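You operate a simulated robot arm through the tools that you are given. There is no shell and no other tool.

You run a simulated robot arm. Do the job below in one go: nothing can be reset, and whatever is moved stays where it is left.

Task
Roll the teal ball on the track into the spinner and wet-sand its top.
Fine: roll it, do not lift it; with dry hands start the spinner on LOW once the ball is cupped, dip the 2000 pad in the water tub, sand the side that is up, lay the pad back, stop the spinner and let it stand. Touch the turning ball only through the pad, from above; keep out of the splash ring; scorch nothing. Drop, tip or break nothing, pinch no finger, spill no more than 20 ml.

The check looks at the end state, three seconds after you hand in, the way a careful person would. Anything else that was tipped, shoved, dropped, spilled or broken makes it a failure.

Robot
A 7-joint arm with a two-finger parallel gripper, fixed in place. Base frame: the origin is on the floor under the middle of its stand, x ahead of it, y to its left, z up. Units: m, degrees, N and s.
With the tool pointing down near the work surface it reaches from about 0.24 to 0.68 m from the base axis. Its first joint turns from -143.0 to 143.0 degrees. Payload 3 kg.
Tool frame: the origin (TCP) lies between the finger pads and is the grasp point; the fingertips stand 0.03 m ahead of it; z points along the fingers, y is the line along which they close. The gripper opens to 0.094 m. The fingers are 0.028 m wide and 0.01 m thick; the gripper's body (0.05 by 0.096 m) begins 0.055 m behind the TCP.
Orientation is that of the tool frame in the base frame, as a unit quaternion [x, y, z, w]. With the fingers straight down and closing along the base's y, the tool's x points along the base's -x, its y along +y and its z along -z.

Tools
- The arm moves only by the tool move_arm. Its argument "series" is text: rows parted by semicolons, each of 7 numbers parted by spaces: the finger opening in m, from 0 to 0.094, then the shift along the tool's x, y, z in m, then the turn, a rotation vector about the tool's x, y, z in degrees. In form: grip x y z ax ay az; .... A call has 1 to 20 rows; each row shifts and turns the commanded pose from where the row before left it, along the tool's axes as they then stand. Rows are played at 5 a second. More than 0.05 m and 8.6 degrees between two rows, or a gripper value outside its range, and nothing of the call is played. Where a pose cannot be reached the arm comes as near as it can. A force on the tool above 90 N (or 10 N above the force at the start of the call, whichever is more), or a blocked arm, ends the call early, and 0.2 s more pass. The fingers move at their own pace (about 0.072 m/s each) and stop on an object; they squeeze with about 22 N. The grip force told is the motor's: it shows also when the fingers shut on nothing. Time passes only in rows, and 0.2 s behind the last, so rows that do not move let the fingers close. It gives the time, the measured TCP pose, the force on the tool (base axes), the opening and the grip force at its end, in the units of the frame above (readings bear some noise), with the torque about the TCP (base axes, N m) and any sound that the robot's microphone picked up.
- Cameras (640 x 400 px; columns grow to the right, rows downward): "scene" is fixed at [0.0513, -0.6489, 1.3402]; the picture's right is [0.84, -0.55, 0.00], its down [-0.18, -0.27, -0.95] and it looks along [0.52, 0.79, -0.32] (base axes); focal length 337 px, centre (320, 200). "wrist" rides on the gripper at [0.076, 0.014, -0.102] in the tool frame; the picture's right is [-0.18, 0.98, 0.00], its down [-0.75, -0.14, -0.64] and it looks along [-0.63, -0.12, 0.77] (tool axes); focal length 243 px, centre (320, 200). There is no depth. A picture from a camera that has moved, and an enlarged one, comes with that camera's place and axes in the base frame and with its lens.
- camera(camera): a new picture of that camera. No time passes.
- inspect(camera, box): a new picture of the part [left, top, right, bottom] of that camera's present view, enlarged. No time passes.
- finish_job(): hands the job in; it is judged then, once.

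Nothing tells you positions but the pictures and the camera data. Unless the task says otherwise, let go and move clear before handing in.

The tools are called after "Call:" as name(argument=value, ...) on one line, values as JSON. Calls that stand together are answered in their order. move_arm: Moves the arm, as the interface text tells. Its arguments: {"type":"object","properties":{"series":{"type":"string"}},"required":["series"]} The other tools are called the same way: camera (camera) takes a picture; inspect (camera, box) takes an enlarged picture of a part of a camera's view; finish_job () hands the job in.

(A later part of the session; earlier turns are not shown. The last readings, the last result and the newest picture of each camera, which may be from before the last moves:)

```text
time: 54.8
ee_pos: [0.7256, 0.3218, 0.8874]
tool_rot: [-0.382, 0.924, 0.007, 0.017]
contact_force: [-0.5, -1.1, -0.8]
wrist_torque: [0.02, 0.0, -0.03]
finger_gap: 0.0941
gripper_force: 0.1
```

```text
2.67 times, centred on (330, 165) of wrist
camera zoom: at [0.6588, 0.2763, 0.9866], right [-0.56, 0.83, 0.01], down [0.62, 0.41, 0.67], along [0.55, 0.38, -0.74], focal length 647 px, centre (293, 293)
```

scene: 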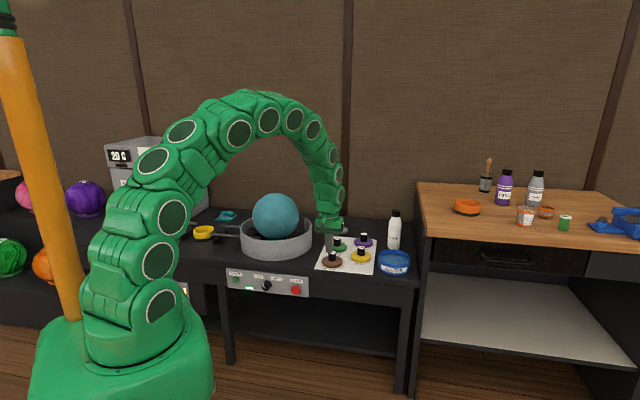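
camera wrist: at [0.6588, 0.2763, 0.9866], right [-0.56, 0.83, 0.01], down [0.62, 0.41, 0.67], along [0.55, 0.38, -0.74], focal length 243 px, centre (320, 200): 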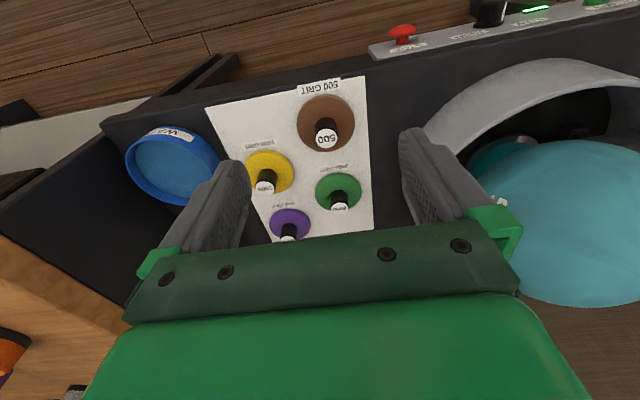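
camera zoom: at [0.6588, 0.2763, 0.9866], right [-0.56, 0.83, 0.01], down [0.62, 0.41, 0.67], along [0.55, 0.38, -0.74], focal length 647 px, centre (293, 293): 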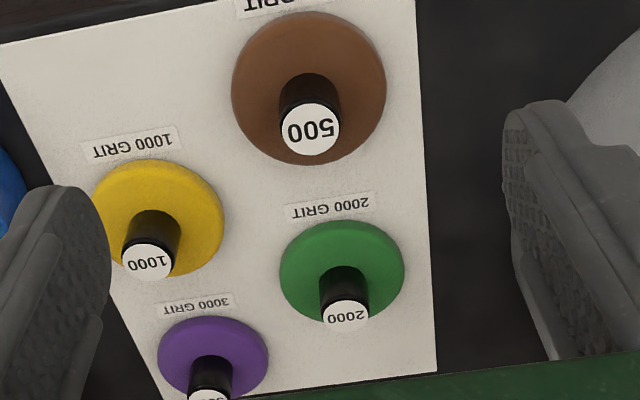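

The green 2000 pad's handle is about at u −0.288, v 0.96, top z≈0.675, with the handle about 33 mm wide. I'll turn the tool to its radial heading (28°), tilt it 28° and move nearer for a closer look.

Call:
move_arm(series="0.094 0 0 0 0 0 8.5; 0.094 0 0 0 0 0 8.5; 0.094 0 0 0 0 -8.6 0; 0.094 0 0 0 0 -8.6 0; 0.094 0 0 0 0 -8.6 0; 0.094 -0.0236 0.0125 0.0409 0 0 0; 0.094 -0.0236 0.0125 0.0409 0 0 0; 0.094 -0.0236 0.0125 0.0409 0 0 0; 0.094 0 0 0 0 0 0; 0.094 0 0 0 0 0 0")

Call:
camera(camera="wrist")

Call:
inspect(camera="scene", box=[300, 190, 428, 280])

```text
time: 57.0
ee_pos: [0.8143, 0.4121, 0.8142]
tool_rot: [-0.233, 0.942, 0.063, 0.232]
contact_force: [0.2, -0.6, -0.8]
wrist_torque: [0.04, 0.02, 0.02]
finger_gap: 0.0941
gripper_force: 0.0
```

```text
taken
camera wrist: at [0.7063, 0.3715, 0.8685], right [-0.32, 0.94, 0.1], down [0.4, 0.04, 0.92], along [0.86, 0.33, -0.39], focal length 243 px, centre (320, 200)
```

wrist: 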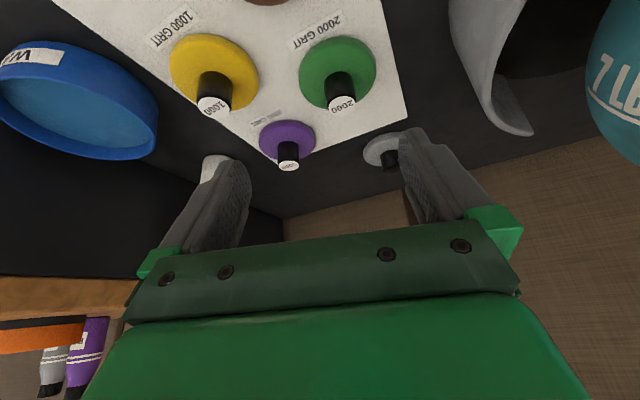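

```text
4.44 times, centred on (364, 235) of scene
camera zoom: at [0.0513, -0.6489, 1.3402], right [0.84, -0.55, 0.0], down [-0.18, -0.27, -0.95], along [0.52, 0.79, -0.32], focal length 1496 px, centre (124, 44)
```

zoom: 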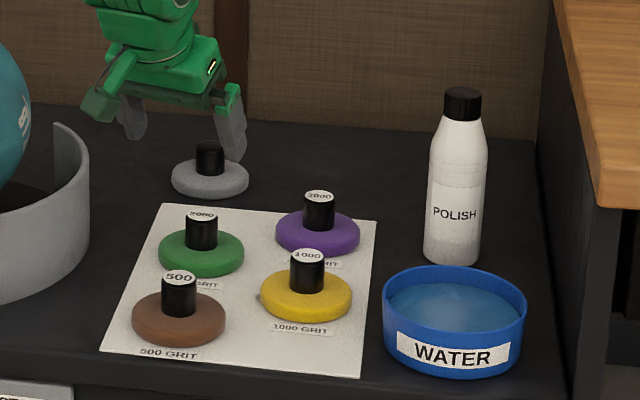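

Both cameras now agree: the green handle top is at x≈0.876, y≈0.468, z≈0.681. I'll line up over it and come down to just above, with the fingers at 75 mm.

Call:
move_arm(series="0.08 -0.031 0.0103 0.0163 0 0 0; 0.075 -0.031 0.0103 0.0163 0 0 0; 0.075 0.014 0 0.0265 0 0 0; 0.075 0.014 0 0.0265 0 0 0; 0.075 0.0117 0 0.0221 0 0 0; 0.075 0 0 0 0 0 0; 0.075 0 0 0 0 0 0")

Call:
camera(camera="wrist")

Call:
inspect(camera="scene", box=[300, 190, 428, 280])

```text
time: 58.6
ee_pos: [0.8649, 0.4663, 0.7302]
tool_rot: [-0.233, 0.942, 0.064, 0.232]
contact_force: [-0.5, 0.4, -0.1]
wrist_torque: [0.0, -0.02, -0.08]
finger_gap: 0.075
gripper_force: 0.0
```

```text
taken
camera wrist: at [0.757, 0.425, 0.785], right [-0.32, 0.94, 0.1], down [0.4, 0.04, 0.92], along [0.86, 0.33, -0.39], focal length 243 px, centre (320, 200)
```

wrist: 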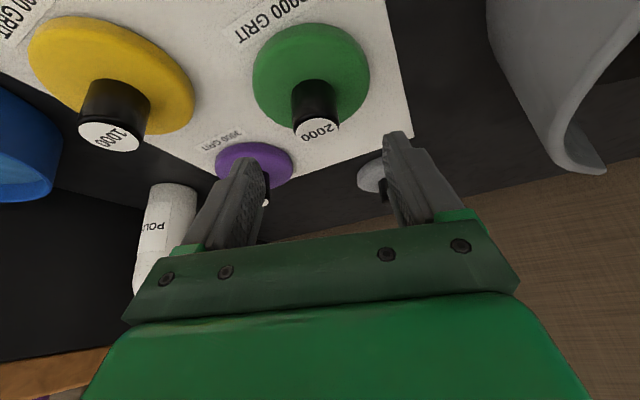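

```text
4.44 times, centred on (364, 235) of scene
camera zoom: at [0.0513, -0.6489, 1.3402], right [0.84, -0.55, 0.0], down [-0.18, -0.27, -0.95], along [0.52, 0.79, -0.32], focal length 1496 px, centre (124, 44)
```

zoom: 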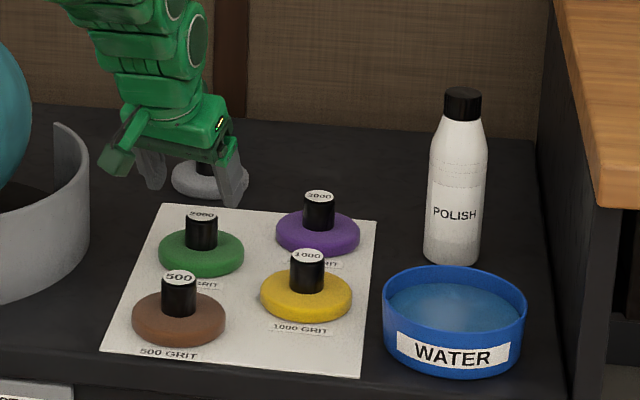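

Well aligned over the green handle. I'll descend the last 4 cm in small steps.

Call:
move_arm(series="0.075 0.0094 0 0.0177 0 0 0; 0.075 0.0075 0 0.0142 0 0 0; 0.075 0 0 0 0 0 0; 0.075 0 0 0 0 0 0")

Call:
camera(camera="wrist")

Call:
inspect(camera="scene", box=[315, 205, 379, 255])

```text
time: 59.6
ee_pos: [0.8649, 0.4645, 0.6939]
tool_rot: [-0.233, 0.942, 0.063, 0.232]
contact_force: [0.2, 1.1, -0.1]
wrist_torque: [0.01, -0.01, -0.02]
finger_gap: 0.0751
gripper_force: 0.0
```

```text
taken
camera wrist: at [0.7569, 0.4241, 0.7485], right [-0.32, 0.94, 0.1], down [0.4, 0.04, 0.92], along [0.86, 0.33, -0.39], focal length 243 px, centre (320, 200)
```

wrist: 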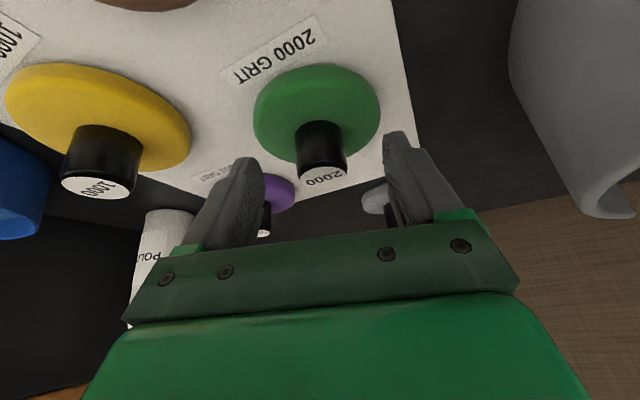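

```text
8.00 times, centred on (347, 230) of scene
camera zoom: at [0.0513, -0.6489, 1.3402], right [0.84, -0.55, 0.0], down [-0.18, -0.27, -0.95], along [0.52, 0.79, -0.32], focal length 2693 px, centre (104, -40)
```

zoom: 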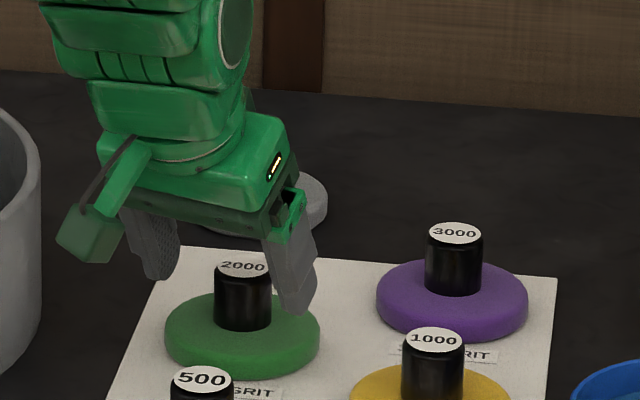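

The fingers straddle the handle. I'll go 8 mm lower and close on it.

Call:
move_arm(series="0.075 0.0037 0 0.0071 0 0 0; 0.06 0 0 0 0 0 0; 0.045 0 0 0 0 0 0; 0.03 0 0 0 0 0 0; 0.02 0 0 0 0 0 0; 0.02 0 0 0 0 0 0; 0.02 0 0 0 0 0 0")

Call:
inspect(camera="scene", box=[315, 205, 379, 255])

Call:
camera(camera="wrist")

```text
time: 61.2
ee_pos: [0.8641, 0.4654, 0.6858]
tool_rot: [-0.233, 0.942, 0.063, 0.233]
contact_force: [-0.9, 0.8, 2.0]
wrist_torque: [-0.05, -0.14, 0.0]
finger_gap: 0.0314
gripper_force: 21.9
```

```text
8.00 times, centred on (347, 230) of scene
camera zoom: at [0.0513, -0.6489, 1.3402], right [0.84, -0.55, 0.0], down [-0.18, -0.27, -0.95], along [0.52, 0.79, -0.32], focal length 2693 px, centre (104, -40)
```

zoom: 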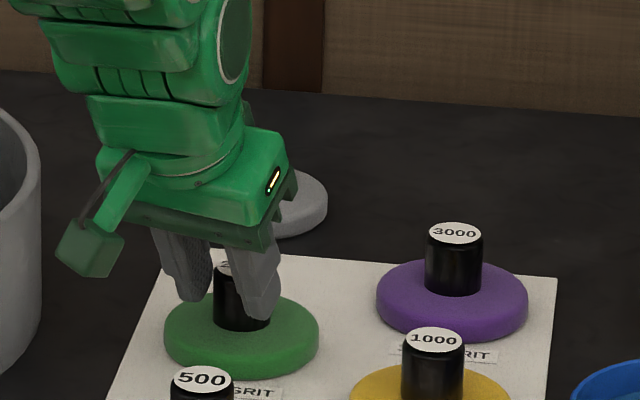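

```text
taken
camera wrist: at [0.7562, 0.4239, 0.7405], right [-0.32, 0.94, 0.1], down [0.4, 0.04, 0.92], along [0.86, 0.33, -0.38], focal length 243 px, centre (320, 200)
```

wrist: 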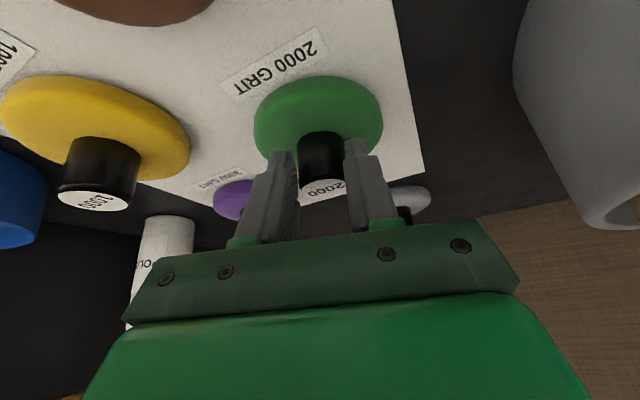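

Gripped: the gap is 31 mm with 22 N. Grasp pose noted as TCP (0.864, 0.465, 0.686) for putting it back. Now I'll lift straight up.

Call:
move_arm(series="0.02 -0.007 0 -0.0133 0 0 0; 0.02 -0.014 0 -0.0265 0 0 0; 0.02 -0.0187 0 -0.0354 0 0 0; 0.02 -0.0187 0 -0.0354 0 0 0; 0.02 0 0 0 0 0 0; 0.02 0 0 0 0 0 0")

Call:
camera(camera="wrist")

Call:
inspect(camera="scene", box=[300, 170, 428, 280])

```text
time: 62.6
ee_pos: [0.8644, 0.4615, 0.8095]
tool_rot: [-0.232, 0.943, 0.062, 0.231]
contact_force: [0.2, -0.4, -0.3]
wrist_torque: [-0.01, -0.02, -0.01]
finger_gap: 0.0312
gripper_force: 21.9
```

```text
taken
camera wrist: at [0.7555, 0.4208, 0.8648], right [-0.32, 0.94, 0.1], down [0.4, 0.04, 0.92], along [0.86, 0.33, -0.39], focal length 243 px, centre (320, 200)
```

wrist: 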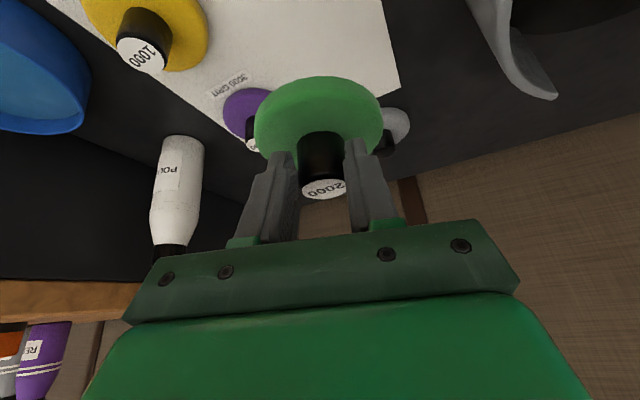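

```text
3.64 times, centred on (364, 225) of scene
camera zoom: at [0.0513, -0.6489, 1.3402], right [0.84, -0.55, 0.0], down [-0.18, -0.27, -0.95], along [0.52, 0.79, -0.32], focal length 1224 px, centre (160, 109)
```

zoom: 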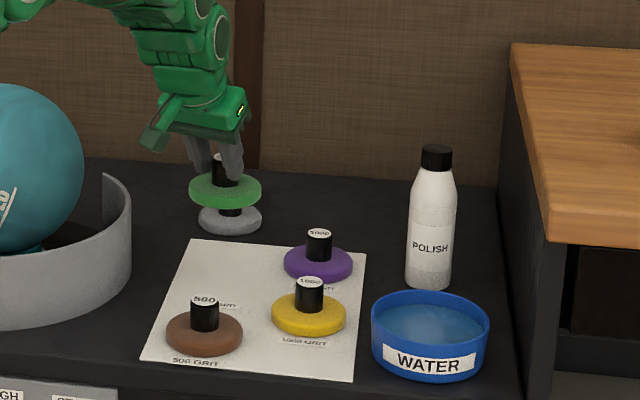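

The pad is lifted and level. I'll rise, pull in and swing toward the water tub (about x 0.975, y 0.212, rim z≈0.667), well clear of the polish bottle.

Call:
move_arm(series="0.02 -0.0233 0 -0.0442 0 0 0; 0.02 0.0239 -0.0394 -0.0126 0 0 0; 0.02 0.0239 -0.0394 -0.0126 0 0 0; 0.02 0.0239 -0.0394 -0.0126 0 0 0; 0.02 0.0239 -0.0394 -0.0126 0 0 0; 0.02 0.0239 -0.0394 -0.0126 0 0 0; 0.02 0.0239 -0.0394 -0.0126 0 0 0; 0.02 0 0 0 3.73 0 7.08; 0.02 0 0 0 3.73 0 7.08; 0.02 0 0 0 0 0 0; 0.02 0 0 0 0 0 0")

Call:
camera(camera="wrist")

Call:
camera(camera="scene")

```text
time: 65.0
ee_pos: [0.8319, 0.1778, 0.8563]
tool_rot: [-0.099, 0.966, 0.03, 0.236]
contact_force: [0.6, -0.9, -0.7]
wrist_torque: [0.02, -0.01, 0.02]
finger_gap: 0.0315
gripper_force: 21.4
```

```text
taken
camera wrist: at [0.7167, 0.168, 0.9127], right [-0.04, 0.99, 0.1], down [0.39, -0.07, 0.92], along [0.92, 0.08, -0.39], focal length 243 px, centre (320, 200)
```

wrist: 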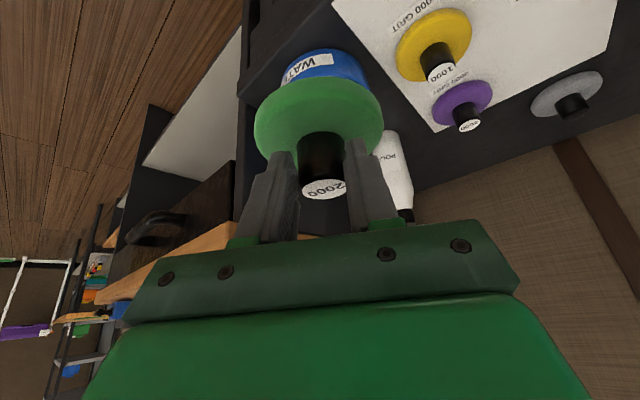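

```text
taken
```

scene: 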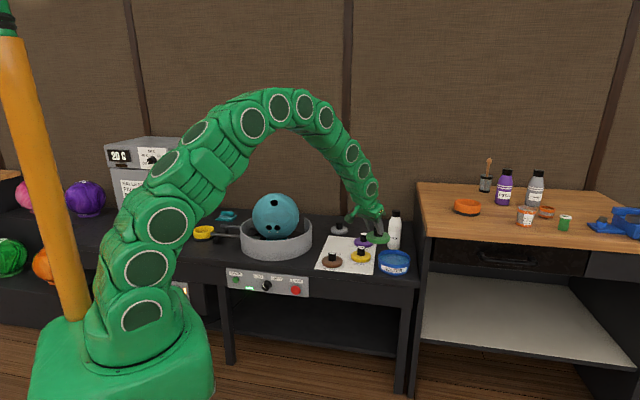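

The tub is right behind the pad in the view. I'll shift sideways briefly to see it unobstructed and measure its centre and water level.

Call:
move_arm(series="0.02 0 0.045 0 0 0 0; 0.02 0 0.045 0 0 0 0; 0.02 0 0.045 0 0 0 0; 0.02 0 0 0 0 0 0; 0.02 0 0 0 0 0 0")

Call:
camera(camera="wrist")

Call:
inspect(camera="wrist", box=[80, 40, 280, 180])

Call:
inspect(camera="scene", box=[366, 240, 422, 280])

```text
time: 66.2
ee_pos: [0.8053, 0.3111, 0.8587]
tool_rot: [-0.1, 0.966, 0.03, 0.236]
contact_force: [0.3, -0.3, -0.2]
wrist_torque: [0.02, 0.03, 0.01]
finger_gap: 0.0314
gripper_force: 22.5
```

```text
taken
camera wrist: at [0.6901, 0.3024, 0.914], right [-0.04, 0.99, 0.1], down [0.39, -0.07, 0.92], along [0.92, 0.08, -0.39], focal length 243 px, centre (320, 200)
```

wrist: 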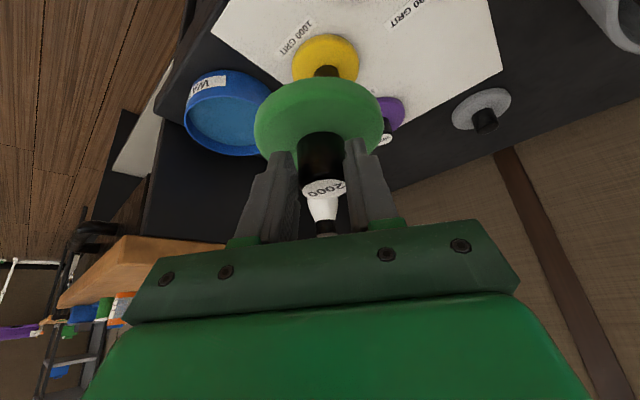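

```text
2.86 times, centred on (180, 110) of wrist
camera zoom: at [0.6901, 0.3024, 0.914], right [-0.04, 0.99, 0.1], down [0.39, -0.07, 0.92], along [0.92, 0.08, -0.39], focal length 693 px, centre (720, 457)
```

zoom: 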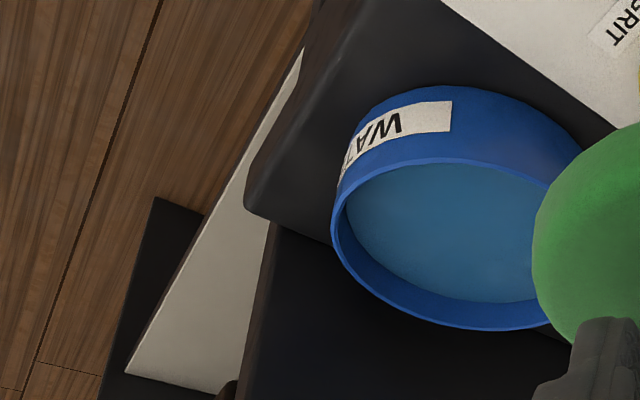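

```text
10.00 times, centred on (394, 260) of scene
camera zoom: at [0.0513, -0.6489, 1.3402], right [0.84, -0.55, 0.0], down [-0.18, -0.27, -0.95], along [0.52, 0.79, -0.32], focal length 3367 px, centre (-420, -400)
```

zoom: 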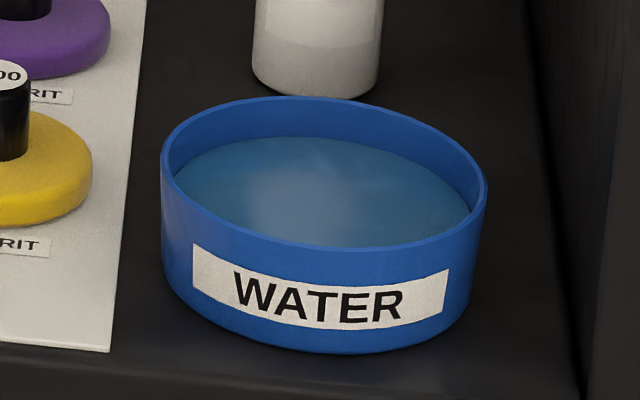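

Tub centre is about (0.975, 0.208), the rim z≈0.667 and the water about 17 mm below the rim. I'll bring the pad over the tub and check the alignment before dipping.

Call:
move_arm(series="0.02 0 -0.0454 0 0 0 0; 0.02 0 -0.0454 0 0 0 0; 0.02 0 -0.0455 0 0 0 0; 0.02 -0.0309 0 0.0364 0 0 0; 0.02 -0.0309 0 0.0364 0 0 0; 0.02 -0.0309 0 0.0364 0 0 0; 0.02 0.0185 0 0.0355 0 0 0; 0.02 0 0 0 0 0 0; 0.02 0 0 0 0 0 0")

Call:
camera(camera="wrist")

Call:
inspect(camera="scene", box=[340, 205, 436, 285])

```text
time: 68.2
ee_pos: [0.9624, 0.2053, 0.7634]
tool_rot: [-0.1, 0.966, 0.03, 0.236]
contact_force: [0.2, -0.4, -0.7]
wrist_torque: [0.03, -0.01, -0.02]
finger_gap: 0.0312
gripper_force: 22.3
```

```text
taken
camera wrist: at [0.848, 0.1955, 0.8195], right [-0.04, 0.99, 0.1], down [0.39, -0.07, 0.92], along [0.92, 0.08, -0.39], focal length 243 px, centre (320, 200)
```

wrist: 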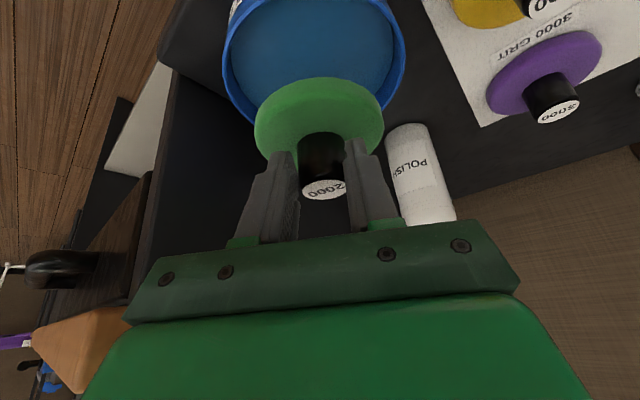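

```text
5.00 times, centred on (388, 245) of scene
camera zoom: at [0.0513, -0.6489, 1.3402], right [0.84, -0.55, 0.0], down [-0.18, -0.27, -0.95], along [0.52, 0.79, -0.32], focal length 1683 px, centre (-20, -25)
```

zoom: 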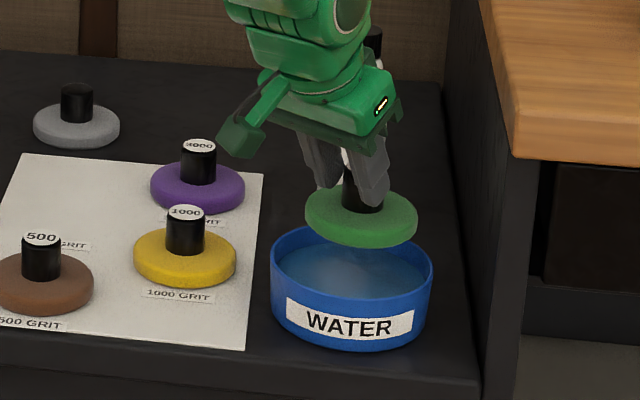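

The pad is centred over the tub within a few millimetres. I'll lower it slowly so just the disc's lower part enters the water.

Call:
move_arm(series="0.02 0.0034 0 0.0152 0 0 0; 0.02 0.0069 0 0.0133 0 0 0; 0.02 0.0046 0 0.0089 0 0 0; 0.02 0 0 0 0 0 0; 0.02 0 0 0 0 0 0")

Call:
inspect(camera="scene", box=[364, 225, 428, 275])

Call:
inspect(camera="wrist", box=[200, 0, 440, 220])

```text
time: 69.4
ee_pos: [0.9683, 0.2056, 0.7246]
tool_rot: [-0.1, 0.966, 0.03, 0.237]
contact_force: [-0.9, 0.2, -0.7]
wrist_torque: [-0.01, 0.02, -0.02]
finger_gap: 0.0314
gripper_force: 22.2
```

```text
8.00 times, centred on (396, 250) of scene
camera zoom: at [0.0513, -0.6489, 1.3402], right [0.84, -0.55, 0.0], down [-0.18, -0.27, -0.95], along [0.52, 0.79, -0.32], focal length 2693 px, centre (-288, -200)
```

zoom: 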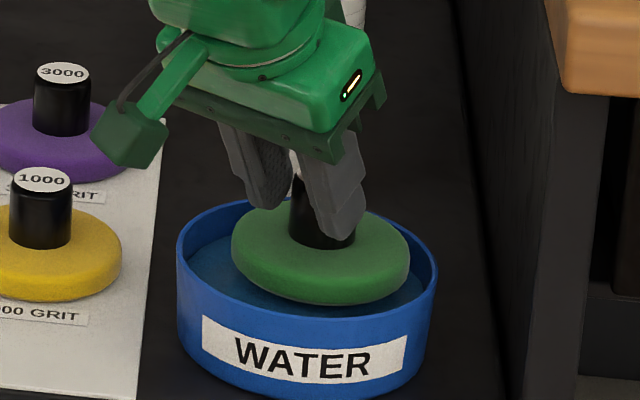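

```text
1.82 times, centred on (320, 110) of wrist
camera zoom: at [0.8518, 0.1965, 0.7795], right [-0.04, 0.99, 0.1], down [0.39, -0.07, 0.92], along [0.92, 0.08, -0.39], focal length 441 px, centre (320, 364)
```

zoom: 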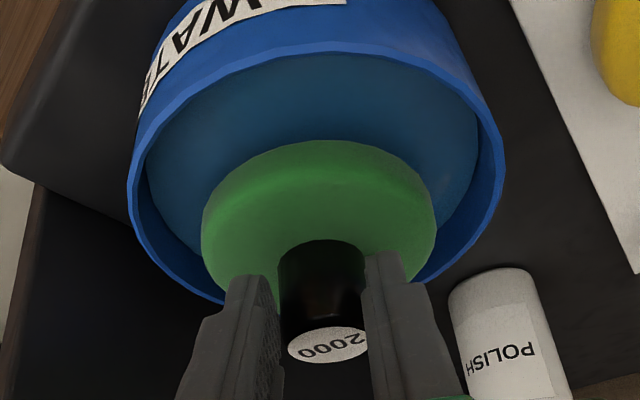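

The pad is inside the rim with clearance. I'll lower another 2 cm slowly into the water, nudging 4 mm toward the centre.

Call:
move_arm(series="0.02 0 0.004 0 0 0 0; 0.02 0.0023 0 0.0044 0 0 0; 0.02 0.0023 0 0.0044 0 0 0; 0.02 0.0023 0 0.0044 0 0 0; 0.02 0 0 0 0 0 0; 0.02 0 0 0 0 0 0")

Call:
inspect(camera="scene", box=[364, 225, 428, 275])

Call:
inspect(camera="wrist", box=[200, 0, 440, 220])

```text
time: 70.8
ee_pos: [0.9646, 0.211, 0.7101]
tool_rot: [-0.1, 0.966, 0.03, 0.237]
contact_force: [-0.5, 1.1, 0.0]
wrist_torque: [-0.02, -0.03, 0.03]
finger_gap: 0.0313
gripper_force: 22.0
```

```text
8.00 times, centred on (396, 250) of scene
camera zoom: at [0.0513, -0.6489, 1.3402], right [0.84, -0.55, 0.0], down [-0.18, -0.27, -0.95], along [0.52, 0.79, -0.32], focal length 2693 px, centre (-288, -200)
```

zoom: 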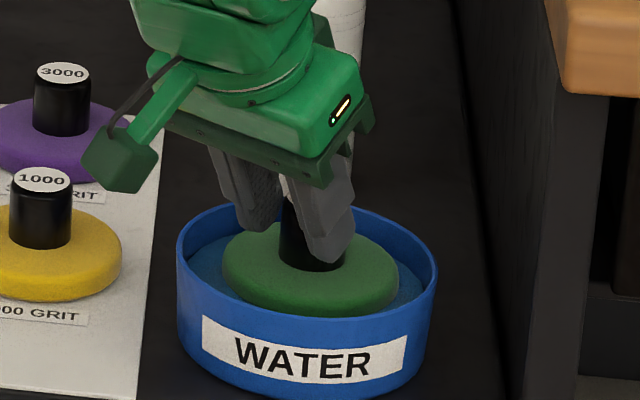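

```text
1.82 times, centred on (320, 110) of wrist
camera zoom: at [0.8507, 0.2012, 0.765], right [-0.04, 0.99, 0.1], down [0.39, -0.07, 0.92], along [0.92, 0.08, -0.39], focal length 441 px, centre (320, 364)
```

zoom: 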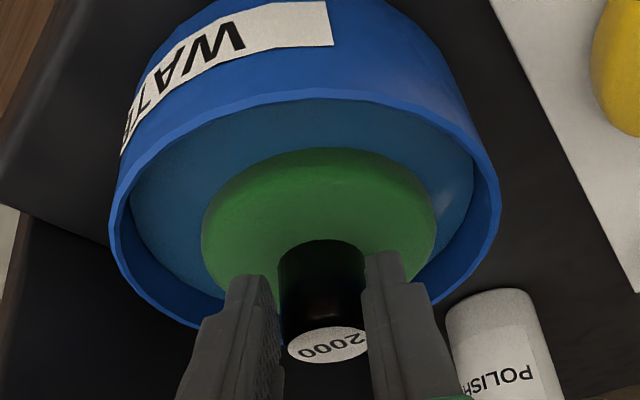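

The disc has met the water and looks darker. I'll go a few millimetres deeper, hold a moment, and look again.

Call:
move_arm(series="0.02 0.0019 0.001 0.0035 0 0 0; 0.02 0.0019 0 0.0035 0 0 0; 0.02 0 0 0 0 0 0; 0.02 0 0 0 0 0 0; 0.02 0 0 0 0 0 0; 0.02 0 0 0 0 0 0")

Call:
inspect(camera="scene", box=[364, 225, 428, 275])

Call:
inspect(camera="wrist", box=[200, 0, 440, 220])

```text
time: 72.2
ee_pos: [0.9661, 0.2129, 0.6999]
tool_rot: [-0.1, 0.966, 0.031, 0.237]
contact_force: [-0.7, 0.8, -0.6]
wrist_torque: [-0.03, 0.01, -0.01]
finger_gap: 0.0314
gripper_force: 21.8
```

```text
8.00 times, centred on (396, 250) of scene
camera zoom: at [0.0513, -0.6489, 1.3402], right [0.84, -0.55, 0.0], down [-0.18, -0.27, -0.95], along [0.52, 0.79, -0.32], focal length 2693 px, centre (-288, -200)
```

zoom: 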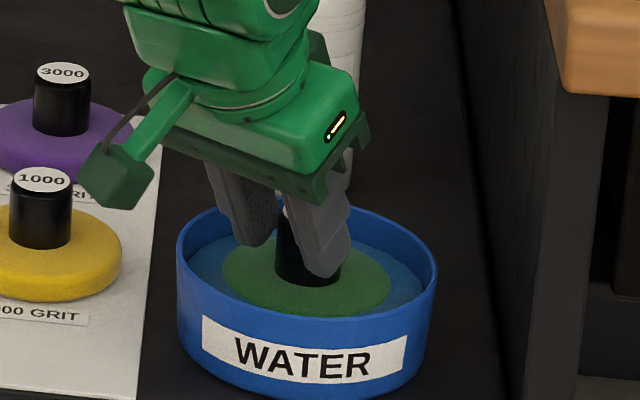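

```text
1.82 times, centred on (320, 110) of wrist
camera zoom: at [0.8499, 0.2025, 0.756], right [-0.04, 0.99, 0.1], down [0.39, -0.07, 0.92], along [0.92, 0.08, -0.39], focal length 441 px, centre (320, 364)
```

zoom: 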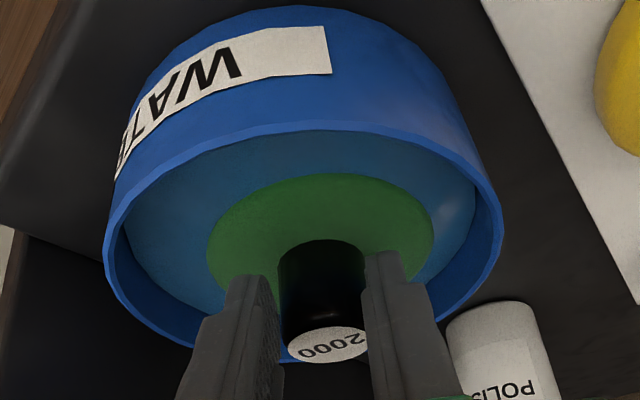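

The disc is fully wetted while the fingers stay dry. I'll lift slowly and let it drip over the tub.

Call:
move_arm(series="0.02 -0.0023 0 -0.0044 0 0 0; 0.02 -0.0023 0 -0.0044 0 0 0; 0.02 -0.0028 0 -0.0053 0 0 0; 0.02 -0.0028 0 -0.0053 0 0 0; 0.02 -0.0028 0 -0.0053 0 0 0; 0.02 -0.0028 0 -0.0053 0 0 0; 0.02 -0.0028 0 -0.0053 0 0 0; 0.02 0 0 0 0 0 0; 0.02 0 0 0 0 0 0; 0.02 0 0 0 0 0 0; 0.02 0 0 0 0 0 0; 0.02 0 0 0 0 0 0; 0.02 0 0 0 0 0 0; 0.02 0 0 0 0 0 0; 0.02 0 0 0 0 0 0; 0.02 0 0 0 0 0 0; 0.02 0 0 0 0 0 0")

Call:
inspect(camera="scene", box=[364, 225, 428, 275])

Call:
inspect(camera="scene", box=[220, 175, 330, 305])

```text
time: 75.8
ee_pos: [0.965, 0.2117, 0.7392]
tool_rot: [-0.099, 0.966, 0.03, 0.237]
contact_force: [-0.5, -1.0, -1.0]
wrist_torque: [-0.03, 0.0, 0.02]
finger_gap: 0.0314
gripper_force: 22.5
```

```text
8.00 times, centred on (396, 250) of scene
camera zoom: at [0.0513, -0.6489, 1.3402], right [0.84, -0.55, 0.0], down [-0.18, -0.27, -0.95], along [0.52, 0.79, -0.32], focal length 2693 px, centre (-288, -200)
```

zoom: 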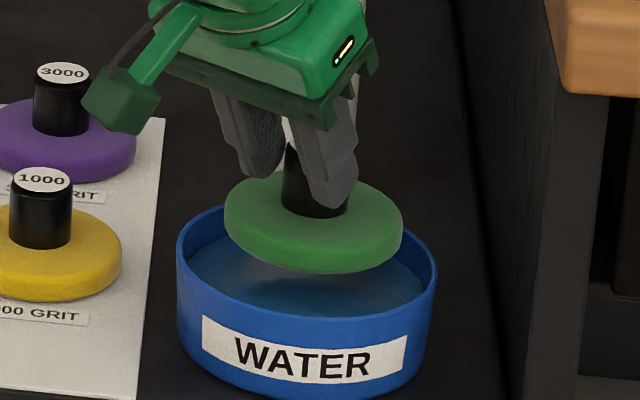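

```text
3.08 times, centred on (275, 240) of scene
camera zoom: at [0.0513, -0.6489, 1.3402], right [0.84, -0.55, 0.0], down [-0.18, -0.27, -0.95], along [0.52, 0.79, -0.32], focal length 1036 px, centre (458, 77)
```

zoom: 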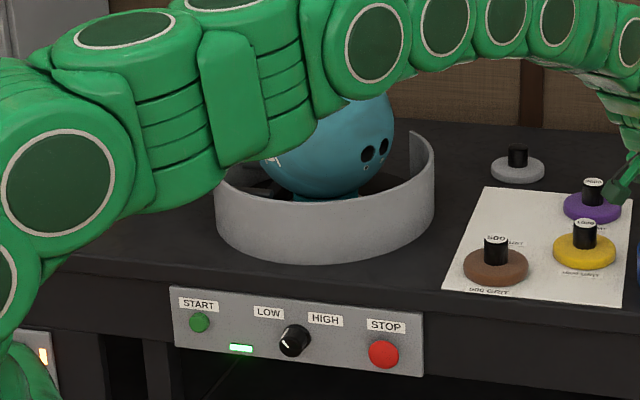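

No spill, and the ball is turning. Now I'll rise, pull in and swing round to the ball, keeping the pad well above the ring and the ball's top.

Call:
move_arm(series="0.02 -0.0139 0 -0.0266 0 0 0; 0.02 0.0172 0 -0.0428 0 0 0; 0.02 0.0172 0 -0.0428 0 0 0; 0.02 0.0172 0 -0.0428 0 0 0; 0.02 0.0172 0 -0.0428 0 0 0; 0.02 -0.0046 0.048 -0.0089 -1.52 0 -2.93; 0.02 -0.0046 0.048 -0.0089 -1.52 0 -2.93; 0.02 -0.0046 0.048 -0.0089 -1.52 0 -2.93; 0.02 -0.0046 0.048 -0.0089 -1.52 0 -2.93; 0.02 -0.0046 0.048 -0.0089 -1.52 0 -2.93; 0.02 -0.0046 0.048 -0.0089 -1.52 0 -2.93; 0.02 -0.0046 0.048 -0.0089 -1.52 0 -2.93; 0.02 0 0 0 0 0 0; 0.02 0 0 0 0 0 0")

Call:
camera(camera="wrist")

Call:
camera(camera="scene")

```text
time: 78.8
ee_pos: [0.7065, 0.4908, 0.9609]
tool_rot: [-0.292, 0.926, 0.077, 0.228]
contact_force: [-0.2, -0.1, -0.5]
wrist_torque: [0.01, 0.02, 0.01]
finger_gap: 0.0312
gripper_force: 22.3
```

```text
taken
camera wrist: at [0.6051, 0.4362, 1.0163], right [-0.43, 0.9, 0.09], down [0.39, 0.09, 0.92], along [0.82, 0.43, -0.38], focal length 243 px, centre (320, 200)
```

wrist: 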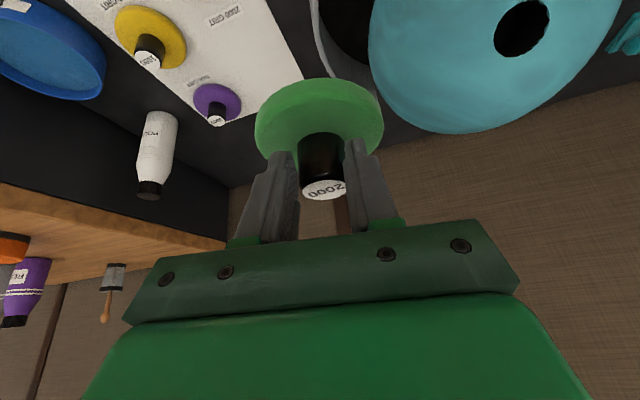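

```text
taken
```

scene: 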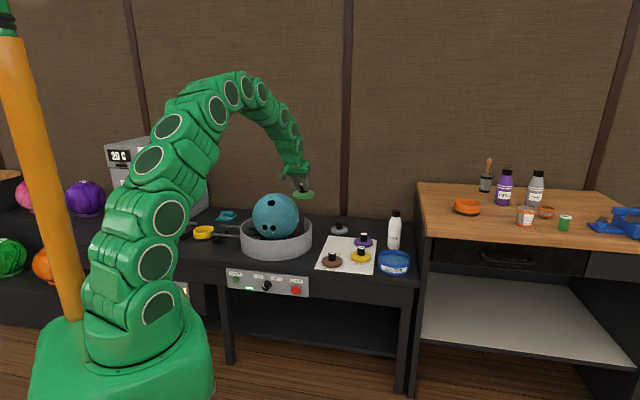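

The pad is held level, and the ball's finger holes are about 35° off its top, so the crown is clear. I'll bring the pad over the ball's axis about 6 cm above its top.

Call:
move_arm(series="0.02 -0.019 0.0418 0.0015 0 0 0; 0.02 -0.019 0.0418 0.0015 0 0 0; 0.02 -0.019 0.0418 0.0015 0 0 0; 0.02 -0.019 0.0418 0.0015 0 0 0; 0.02 0 0 0 -1.556 0 -2.945; 0.02 0 0 0 -1.556 0 -2.945; 0.02 0 0 0 -1.556 0 -2.945; 0.02 0 0 0 0 0 0; 0.02 0 0 0 0 0 0")

Call:
camera(camera="wrist")

Call:
inspect(camera="scene", box=[220, 140, 348, 260])

```text
time: 80.8
ee_pos: [0.666, 0.6664, 0.9959]
tool_rot: [-0.371, 0.897, 0.097, 0.221]
contact_force: [-0.5, -1.2, -0.6]
wrist_torque: [-0.02, 0.01, 0.0]
finger_gap: 0.0312
gripper_force: 22.1
```

```text
taken
camera wrist: at [0.5745, 0.5957, 1.0501], right [-0.58, 0.81, 0.09], down [0.36, 0.15, 0.92], along [0.73, 0.57, -0.38], focal length 243 px, centre (320, 200)
```

wrist: 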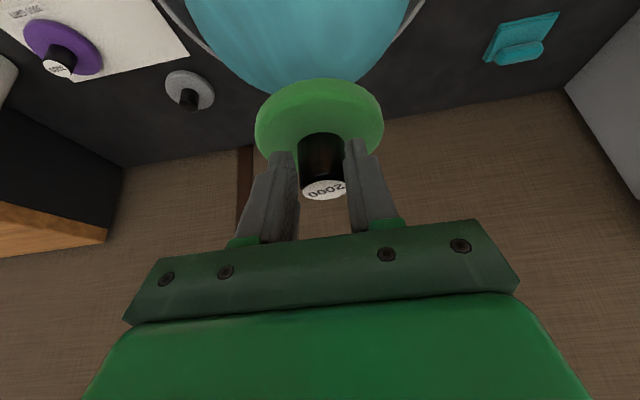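

```text
3.33 times, centred on (284, 200) of scene
camera zoom: at [0.0513, -0.6489, 1.3402], right [0.84, -0.55, 0.0], down [-0.18, -0.27, -0.95], along [0.52, 0.79, -0.32], focal length 1122 px, centre (440, 200)
```

zoom: 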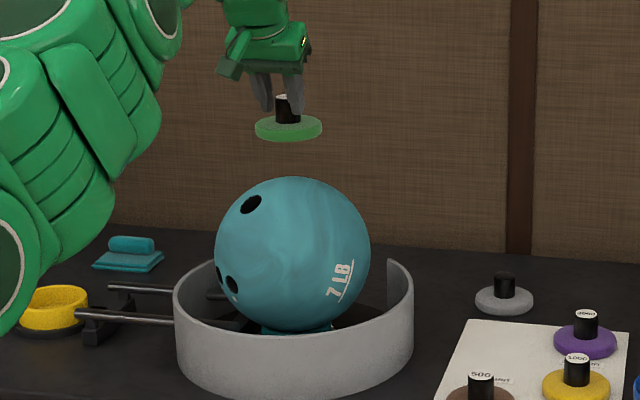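

The pad is centred over the ball about 7 cm above its top. I'll lower it most of the way, then finish in small steps watching the force.

Call:
move_arm(series="0.02 0.0084 0.001 0.0177 0 0 0; 0.02 0.0084 0.001 0.0177 0 0 0; 0.02 0.0047 0 0.0089 0 0 0; 0.02 0.0028 0 0.0053 0 0 0; 0.02 0 0 0 0 0 0; 0.02 0 0 0 0 0 0")

Call:
inspect(camera="scene", box=[240, 150, 320, 250])

```text
time: 82.2
ee_pos: [0.6658, 0.6701, 0.9405]
tool_rot: [-0.37, 0.897, 0.096, 0.221]
contact_force: [-0.1, 0.0, -0.7]
wrist_torque: [-0.03, 0.01, -0.01]
finger_gap: 0.0312
gripper_force: 22.0
```

```text
4.00 times, centred on (280, 200) of scene
camera zoom: at [0.0513, -0.6489, 1.3402], right [0.84, -0.55, 0.0], down [-0.18, -0.27, -0.95], along [0.52, 0.79, -0.32], focal length 1347 px, centre (480, 200)
```

zoom: 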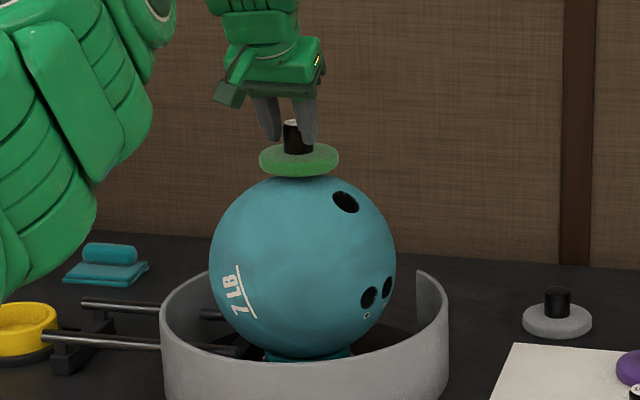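

Call:
move_arm(series="0.02 0.0014 0 0.0027 0 0 0; 0.02 0.0014 0 0.0027 0 0 0; 0.02 0.0014 0 0.0027 0 0 0; 0.02 0 0 0 0 0 0")

Call:
inspect(camera="scene", box=[240, 150, 320, 250])

```text
time: 83.2
ee_pos: [0.665, 0.6707, 0.9319]
tool_rot: [-0.37, 0.897, 0.097, 0.221]
contact_force: [-1.3, -0.1, 1.8]
wrist_torque: [-0.02, -0.02, -0.01]
finger_gap: 0.031
gripper_force: 22.7
```

```text
4.00 times, centred on (280, 200) of scene
camera zoom: at [0.0513, -0.6489, 1.3402], right [0.84, -0.55, 0.0], down [-0.18, -0.27, -0.95], along [0.52, 0.79, -0.32], focal length 1347 px, centre (480, 200)
```

zoom: 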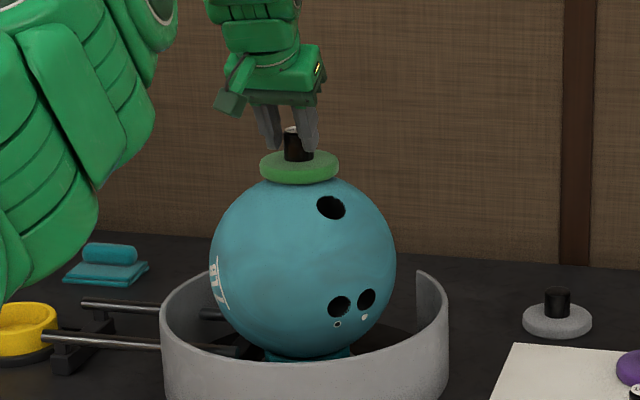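

First light touch (about 2 N). I'll press slightly more, to around 4–6 N.

Call:
move_arm(series="0.02 0.0009 0 0.0018 0 0 0; 0.02 0 0 0 0 0 0; 0.02 0 0 0 0 0 0")

```text
time: 84.0
ee_pos: [0.666, 0.6688, 0.9303]
tool_rot: [-0.37, 0.897, 0.097, 0.222]
contact_force: [1.7, -1.3, 13.1]
wrist_torque: [-0.01, -0.26, 0.01]
finger_gap: 0.0313
gripper_force: 22.0
```

13 N is more than I want, so I'll ease up about 1 mm and hold.

Call:
move_arm(series="0.02 -0.0006 0 -0.0011 0 0 0; 0.02 0 0 0 0 0 0; 0.02 0 0 0 0 0 0")

Call:
inspect(camera="scene", box=[240, 150, 320, 250])

```text
time: 84.8
ee_pos: [0.6647, 0.6703, 0.9306]
tool_rot: [-0.37, 0.897, 0.096, 0.221]
contact_force: [-1.1, -0.4, 4.3]
wrist_torque: [0.08, 0.01, 0.01]
finger_gap: 0.0313
gripper_force: 22.1
```

```text
4.00 times, centred on (280, 200) of scene
camera zoom: at [0.0513, -0.6489, 1.3402], right [0.84, -0.55, 0.0], down [-0.18, -0.27, -0.95], along [0.52, 0.79, -0.32], focal length 1347 px, centre (480, 200)
```

zoom: 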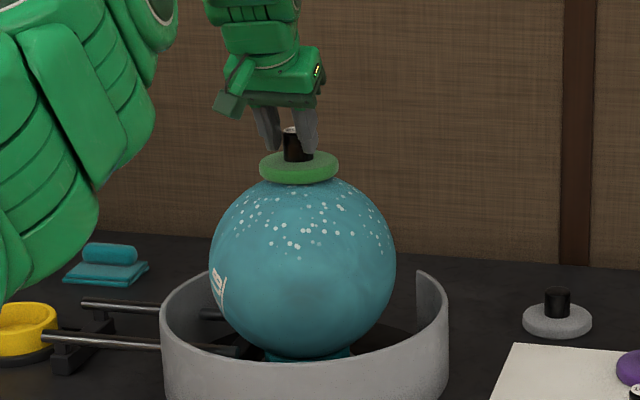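

It is working, with wet slurry spots appearing over the ball's crown at about 4 N. I'll keep sanding with small movements around the top.

Call:
move_arm(series="0.02 0 0 0 0 0 0; 0.02 0 0 0 0 0 0; 0.02 0 0 0 0 0 0; 0.02 0 0.003 0 0 0 0; 0.02 0 0.003 0 0 0 0; 0.02 0 -0.003 0 0 0 0; 0.02 0 -0.003 0 0 0 0; 0.02 0 -0.003 0 0 0 0; 0.02 0 -0.003 0 0 0 0; 0.02 0 0.003 0 0 0 0; 0.02 0 0.003 0 0 0 0; 0.02 0 0 0 0 0 0")

Call:
inspect(camera="scene", box=[230, 150, 330, 250])

```text
time: 87.4
ee_pos: [0.6654, 0.6706, 0.9311]
tool_rot: [-0.371, 0.896, 0.097, 0.222]
contact_force: [0.3, 1.8, 5.5]
wrist_torque: [0.17, -0.16, 0.02]
finger_gap: 0.0311
gripper_force: 21.8
```

```text
4.00 times, centred on (280, 200) of scene
camera zoom: at [0.0513, -0.6489, 1.3402], right [0.84, -0.55, 0.0], down [-0.18, -0.27, -0.95], along [0.52, 0.79, -0.32], focal length 1347 px, centre (480, 200)
```

zoom: 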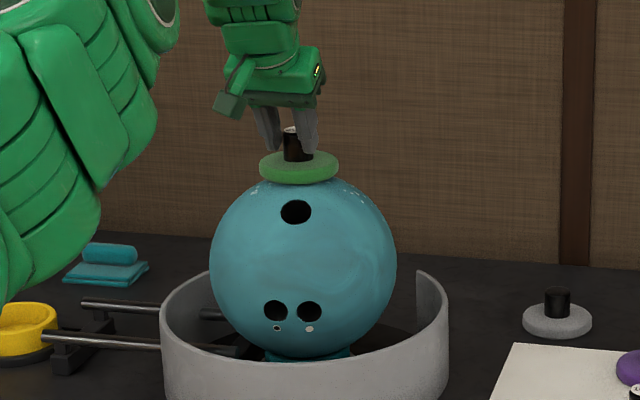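

Call:
move_arm(series="0.02 0 0 0 0 0 0")

Call:
inspect(camera="scene", box=[240, 165, 310, 245])

Call:
move_arm(series="0.02 0 0 0 0 0 0")

Call:
inspect(camera="scene", box=[240, 165, 310, 245])

Call:
move_arm(series="0.02 0 0 0 0 0 0")

Call:
inspect(camera="scene", box=[240, 165, 310, 245])

```text
time: 87.8
ee_pos: [0.6657, 0.6703, 0.9305]
tool_rot: [-0.369, 0.897, 0.097, 0.222]
contact_force: [0.1, 0.9, 6.4]
wrist_torque: [0.12, -0.05, 0.04]
finger_gap: 0.0312
gripper_force: 22.2
```

```text
5.00 times, centred on (275, 205) of scene
camera zoom: at [0.0513, -0.6489, 1.3402], right [0.84, -0.55, 0.0], down [-0.18, -0.27, -0.95], along [0.52, 0.79, -0.32], focal length 1683 px, centre (545, 175)
```

zoom: 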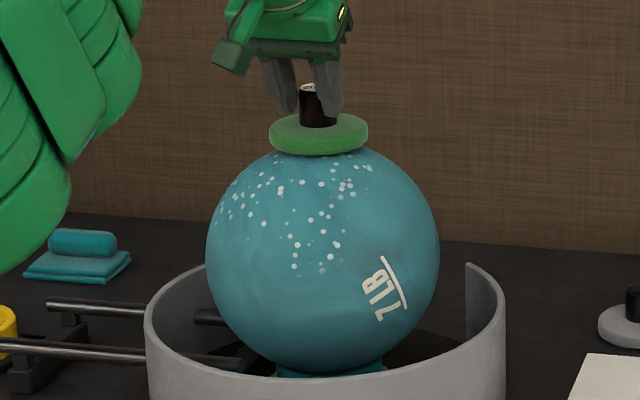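

```text
time: 88.2
ee_pos: [0.6659, 0.6695, 0.9306]
tool_rot: [-0.37, 0.897, 0.097, 0.222]
contact_force: [1.4, -0.9, 6.3]
wrist_torque: [0.0, -0.11, 0.0]
finger_gap: 0.0312
gripper_force: 21.6
```

```text
5.00 times, centred on (275, 205) of scene
camera zoom: at [0.0513, -0.6489, 1.3402], right [0.84, -0.55, 0.0], down [-0.18, -0.27, -0.95], along [0.52, 0.79, -0.32], focal length 1683 px, centre (545, 175)
```

zoom: 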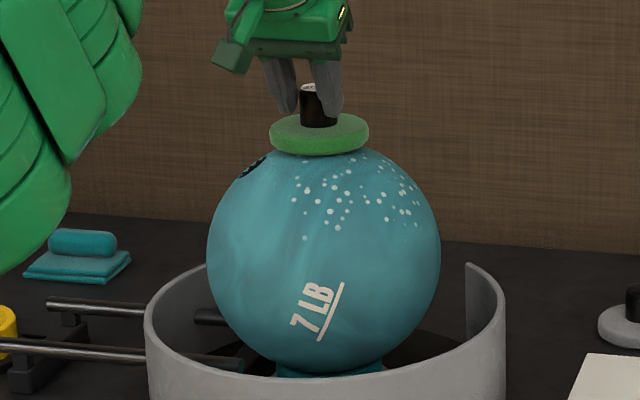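

```text
time: 88.6
ee_pos: [0.6648, 0.671, 0.9305]
tool_rot: [-0.371, 0.897, 0.097, 0.221]
contact_force: [-1.4, 1.1, 6.0]
wrist_torque: [0.2, -0.06, 0.04]
finger_gap: 0.031
gripper_force: 22.1
```

```text
5.00 times, centred on (275, 205) of scene
camera zoom: at [0.0513, -0.6489, 1.3402], right [0.84, -0.55, 0.0], down [-0.18, -0.27, -0.95], along [0.52, 0.79, -0.32], focal length 1683 px, centre (545, 175)
```

zoom: 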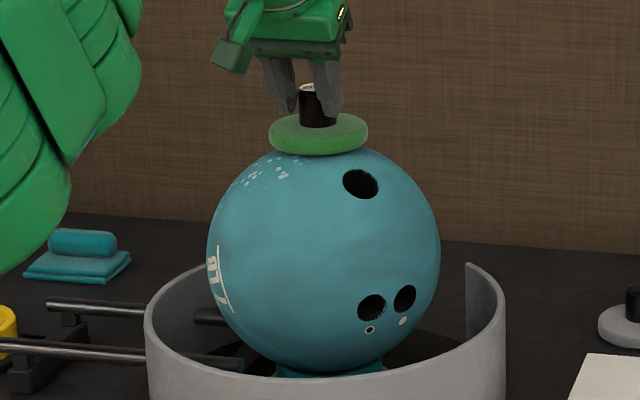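

The wet pad is throwing fine droplets inside the ring at a steady ~6 N. I'll keep sanding a few more seconds with small circles around the crown.

Call:
move_arm(series="0.02 0 0.004 0 0 0 0; 0.02 -0.0035 0.002 0.0019 0 0 0; 0.02 -0.0035 -0.002 0.0019 0 0 0; 0.02 0 -0.004 0 0 0 0; 0.02 0 -0.004 0 0 0 0; 0.02 0.0035 -0.002 -0.0019 0 0 0; 0.02 0.0035 0.002 -0.0019 0 0 0; 0.02 0.0035 0.002 -0.0019 0 0 0; 0.02 0.0018 0.002 -0.0009 0 0 0; 0.02 -0.0018 0.002 0.0009 0 0 0; 0.02 -0.0035 -0.002 0.0019 0 0 0; 0.02 0 0 0 0 0 0; 0.02 0 0 0 0 0 0")

Call:
inspect(camera="scene", box=[240, 165, 310, 245])

```text
time: 91.4
ee_pos: [0.6656, 0.67, 0.9292]
tool_rot: [-0.37, 0.897, 0.095, 0.222]
contact_force: [0.1, -1.5, 11.2]
wrist_torque: [0.02, -0.11, 0.02]
finger_gap: 0.031
gripper_force: 21.9
```

```text
5.00 times, centred on (275, 205) of scene
camera zoom: at [0.0513, -0.6489, 1.3402], right [0.84, -0.55, 0.0], down [-0.18, -0.27, -0.95], along [0.52, 0.79, -0.32], focal length 1683 px, centre (545, 175)
```

zoom: 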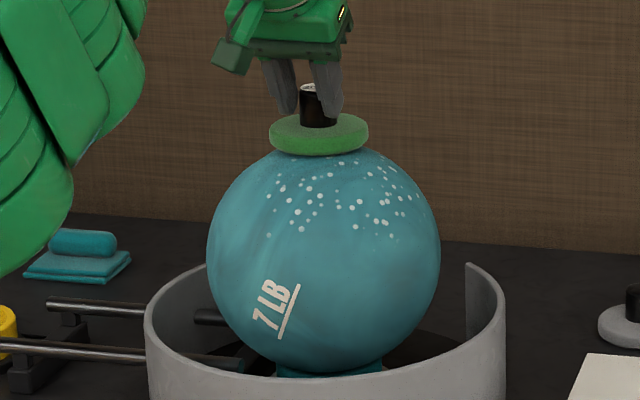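

Call:
move_arm(series="0.02 -0.0005 0 -0.0009 0 0 0; 0.02 0 0 0 0 0 0; 0.02 0 0 0 0 0 0; 0.02 0 0 0 0 0 0; 0.02 0 0 0 0 0 0; 0.02 0 0 0 0 0 0; 0.02 0 0 0 0 0 0; 0.02 0 0 0 0 0 0; 0.02 0 0 0 0 0 0; 0.02 0 0 0 0 0 0; 0.02 0 0 0 0 0 0; 0.02 0 0 0 0 0 0; 0.02 0 0 0 0 0 0; 0.02 0 0 0 0 0 0")

Call:
inspect(camera="scene", box=[240, 165, 310, 245])

```text
time: 94.4
ee_pos: [0.6657, 0.6697, 0.9303]
tool_rot: [-0.37, 0.897, 0.097, 0.221]
contact_force: [-0.1, -0.1, 0.0]
wrist_torque: [0.03, -0.01, 0.02]
finger_gap: 0.0313
gripper_force: 21.7
```

```text
5.00 times, centred on (275, 205) of scene
camera zoom: at [0.0513, -0.6489, 1.3402], right [0.84, -0.55, 0.0], down [-0.18, -0.27, -0.95], along [0.52, 0.79, -0.32], focal length 1683 px, centre (545, 175)
```

zoom: 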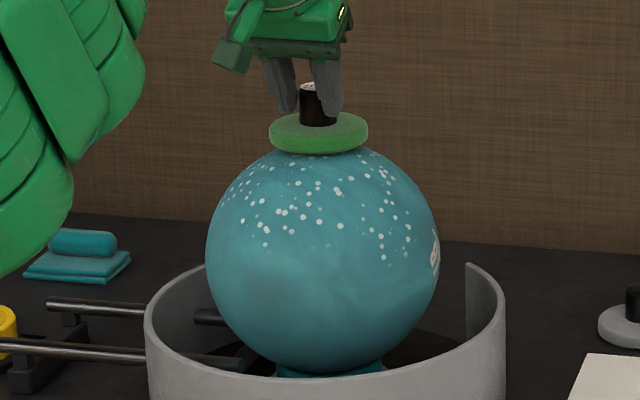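

Contact has just gone light. I'll bring it back to a few newtons for a last few seconds of sanding.

Call:
move_arm(series="0.02 0.0004 0 0.0007 0 0 0; 0.02 0 0 0 0 0 0; 0.02 0 0 0 0 0 0")

```text
time: 95.2
ee_pos: [0.6653, 0.6697, 0.9303]
tool_rot: [-0.37, 0.897, 0.097, 0.222]
contact_force: [-0.2, -0.9, 0.4]
wrist_torque: [0.0, -0.01, 0.04]
finger_gap: 0.0313
gripper_force: 22.1
```

Call:
move_arm(series="0.02 0.0004 0 0.0007 0 0 0; 0.02 0 0 0 0 0 0; 0.02 0 0 0 0 0 0")

```text
time: 96.0
ee_pos: [0.6654, 0.6712, 0.9288]
tool_rot: [-0.37, 0.897, 0.097, 0.222]
contact_force: [0.6, 2.0, 6.5]
wrist_torque: [0.16, -0.15, 0.04]
finger_gap: 0.0313
gripper_force: 22.2
```

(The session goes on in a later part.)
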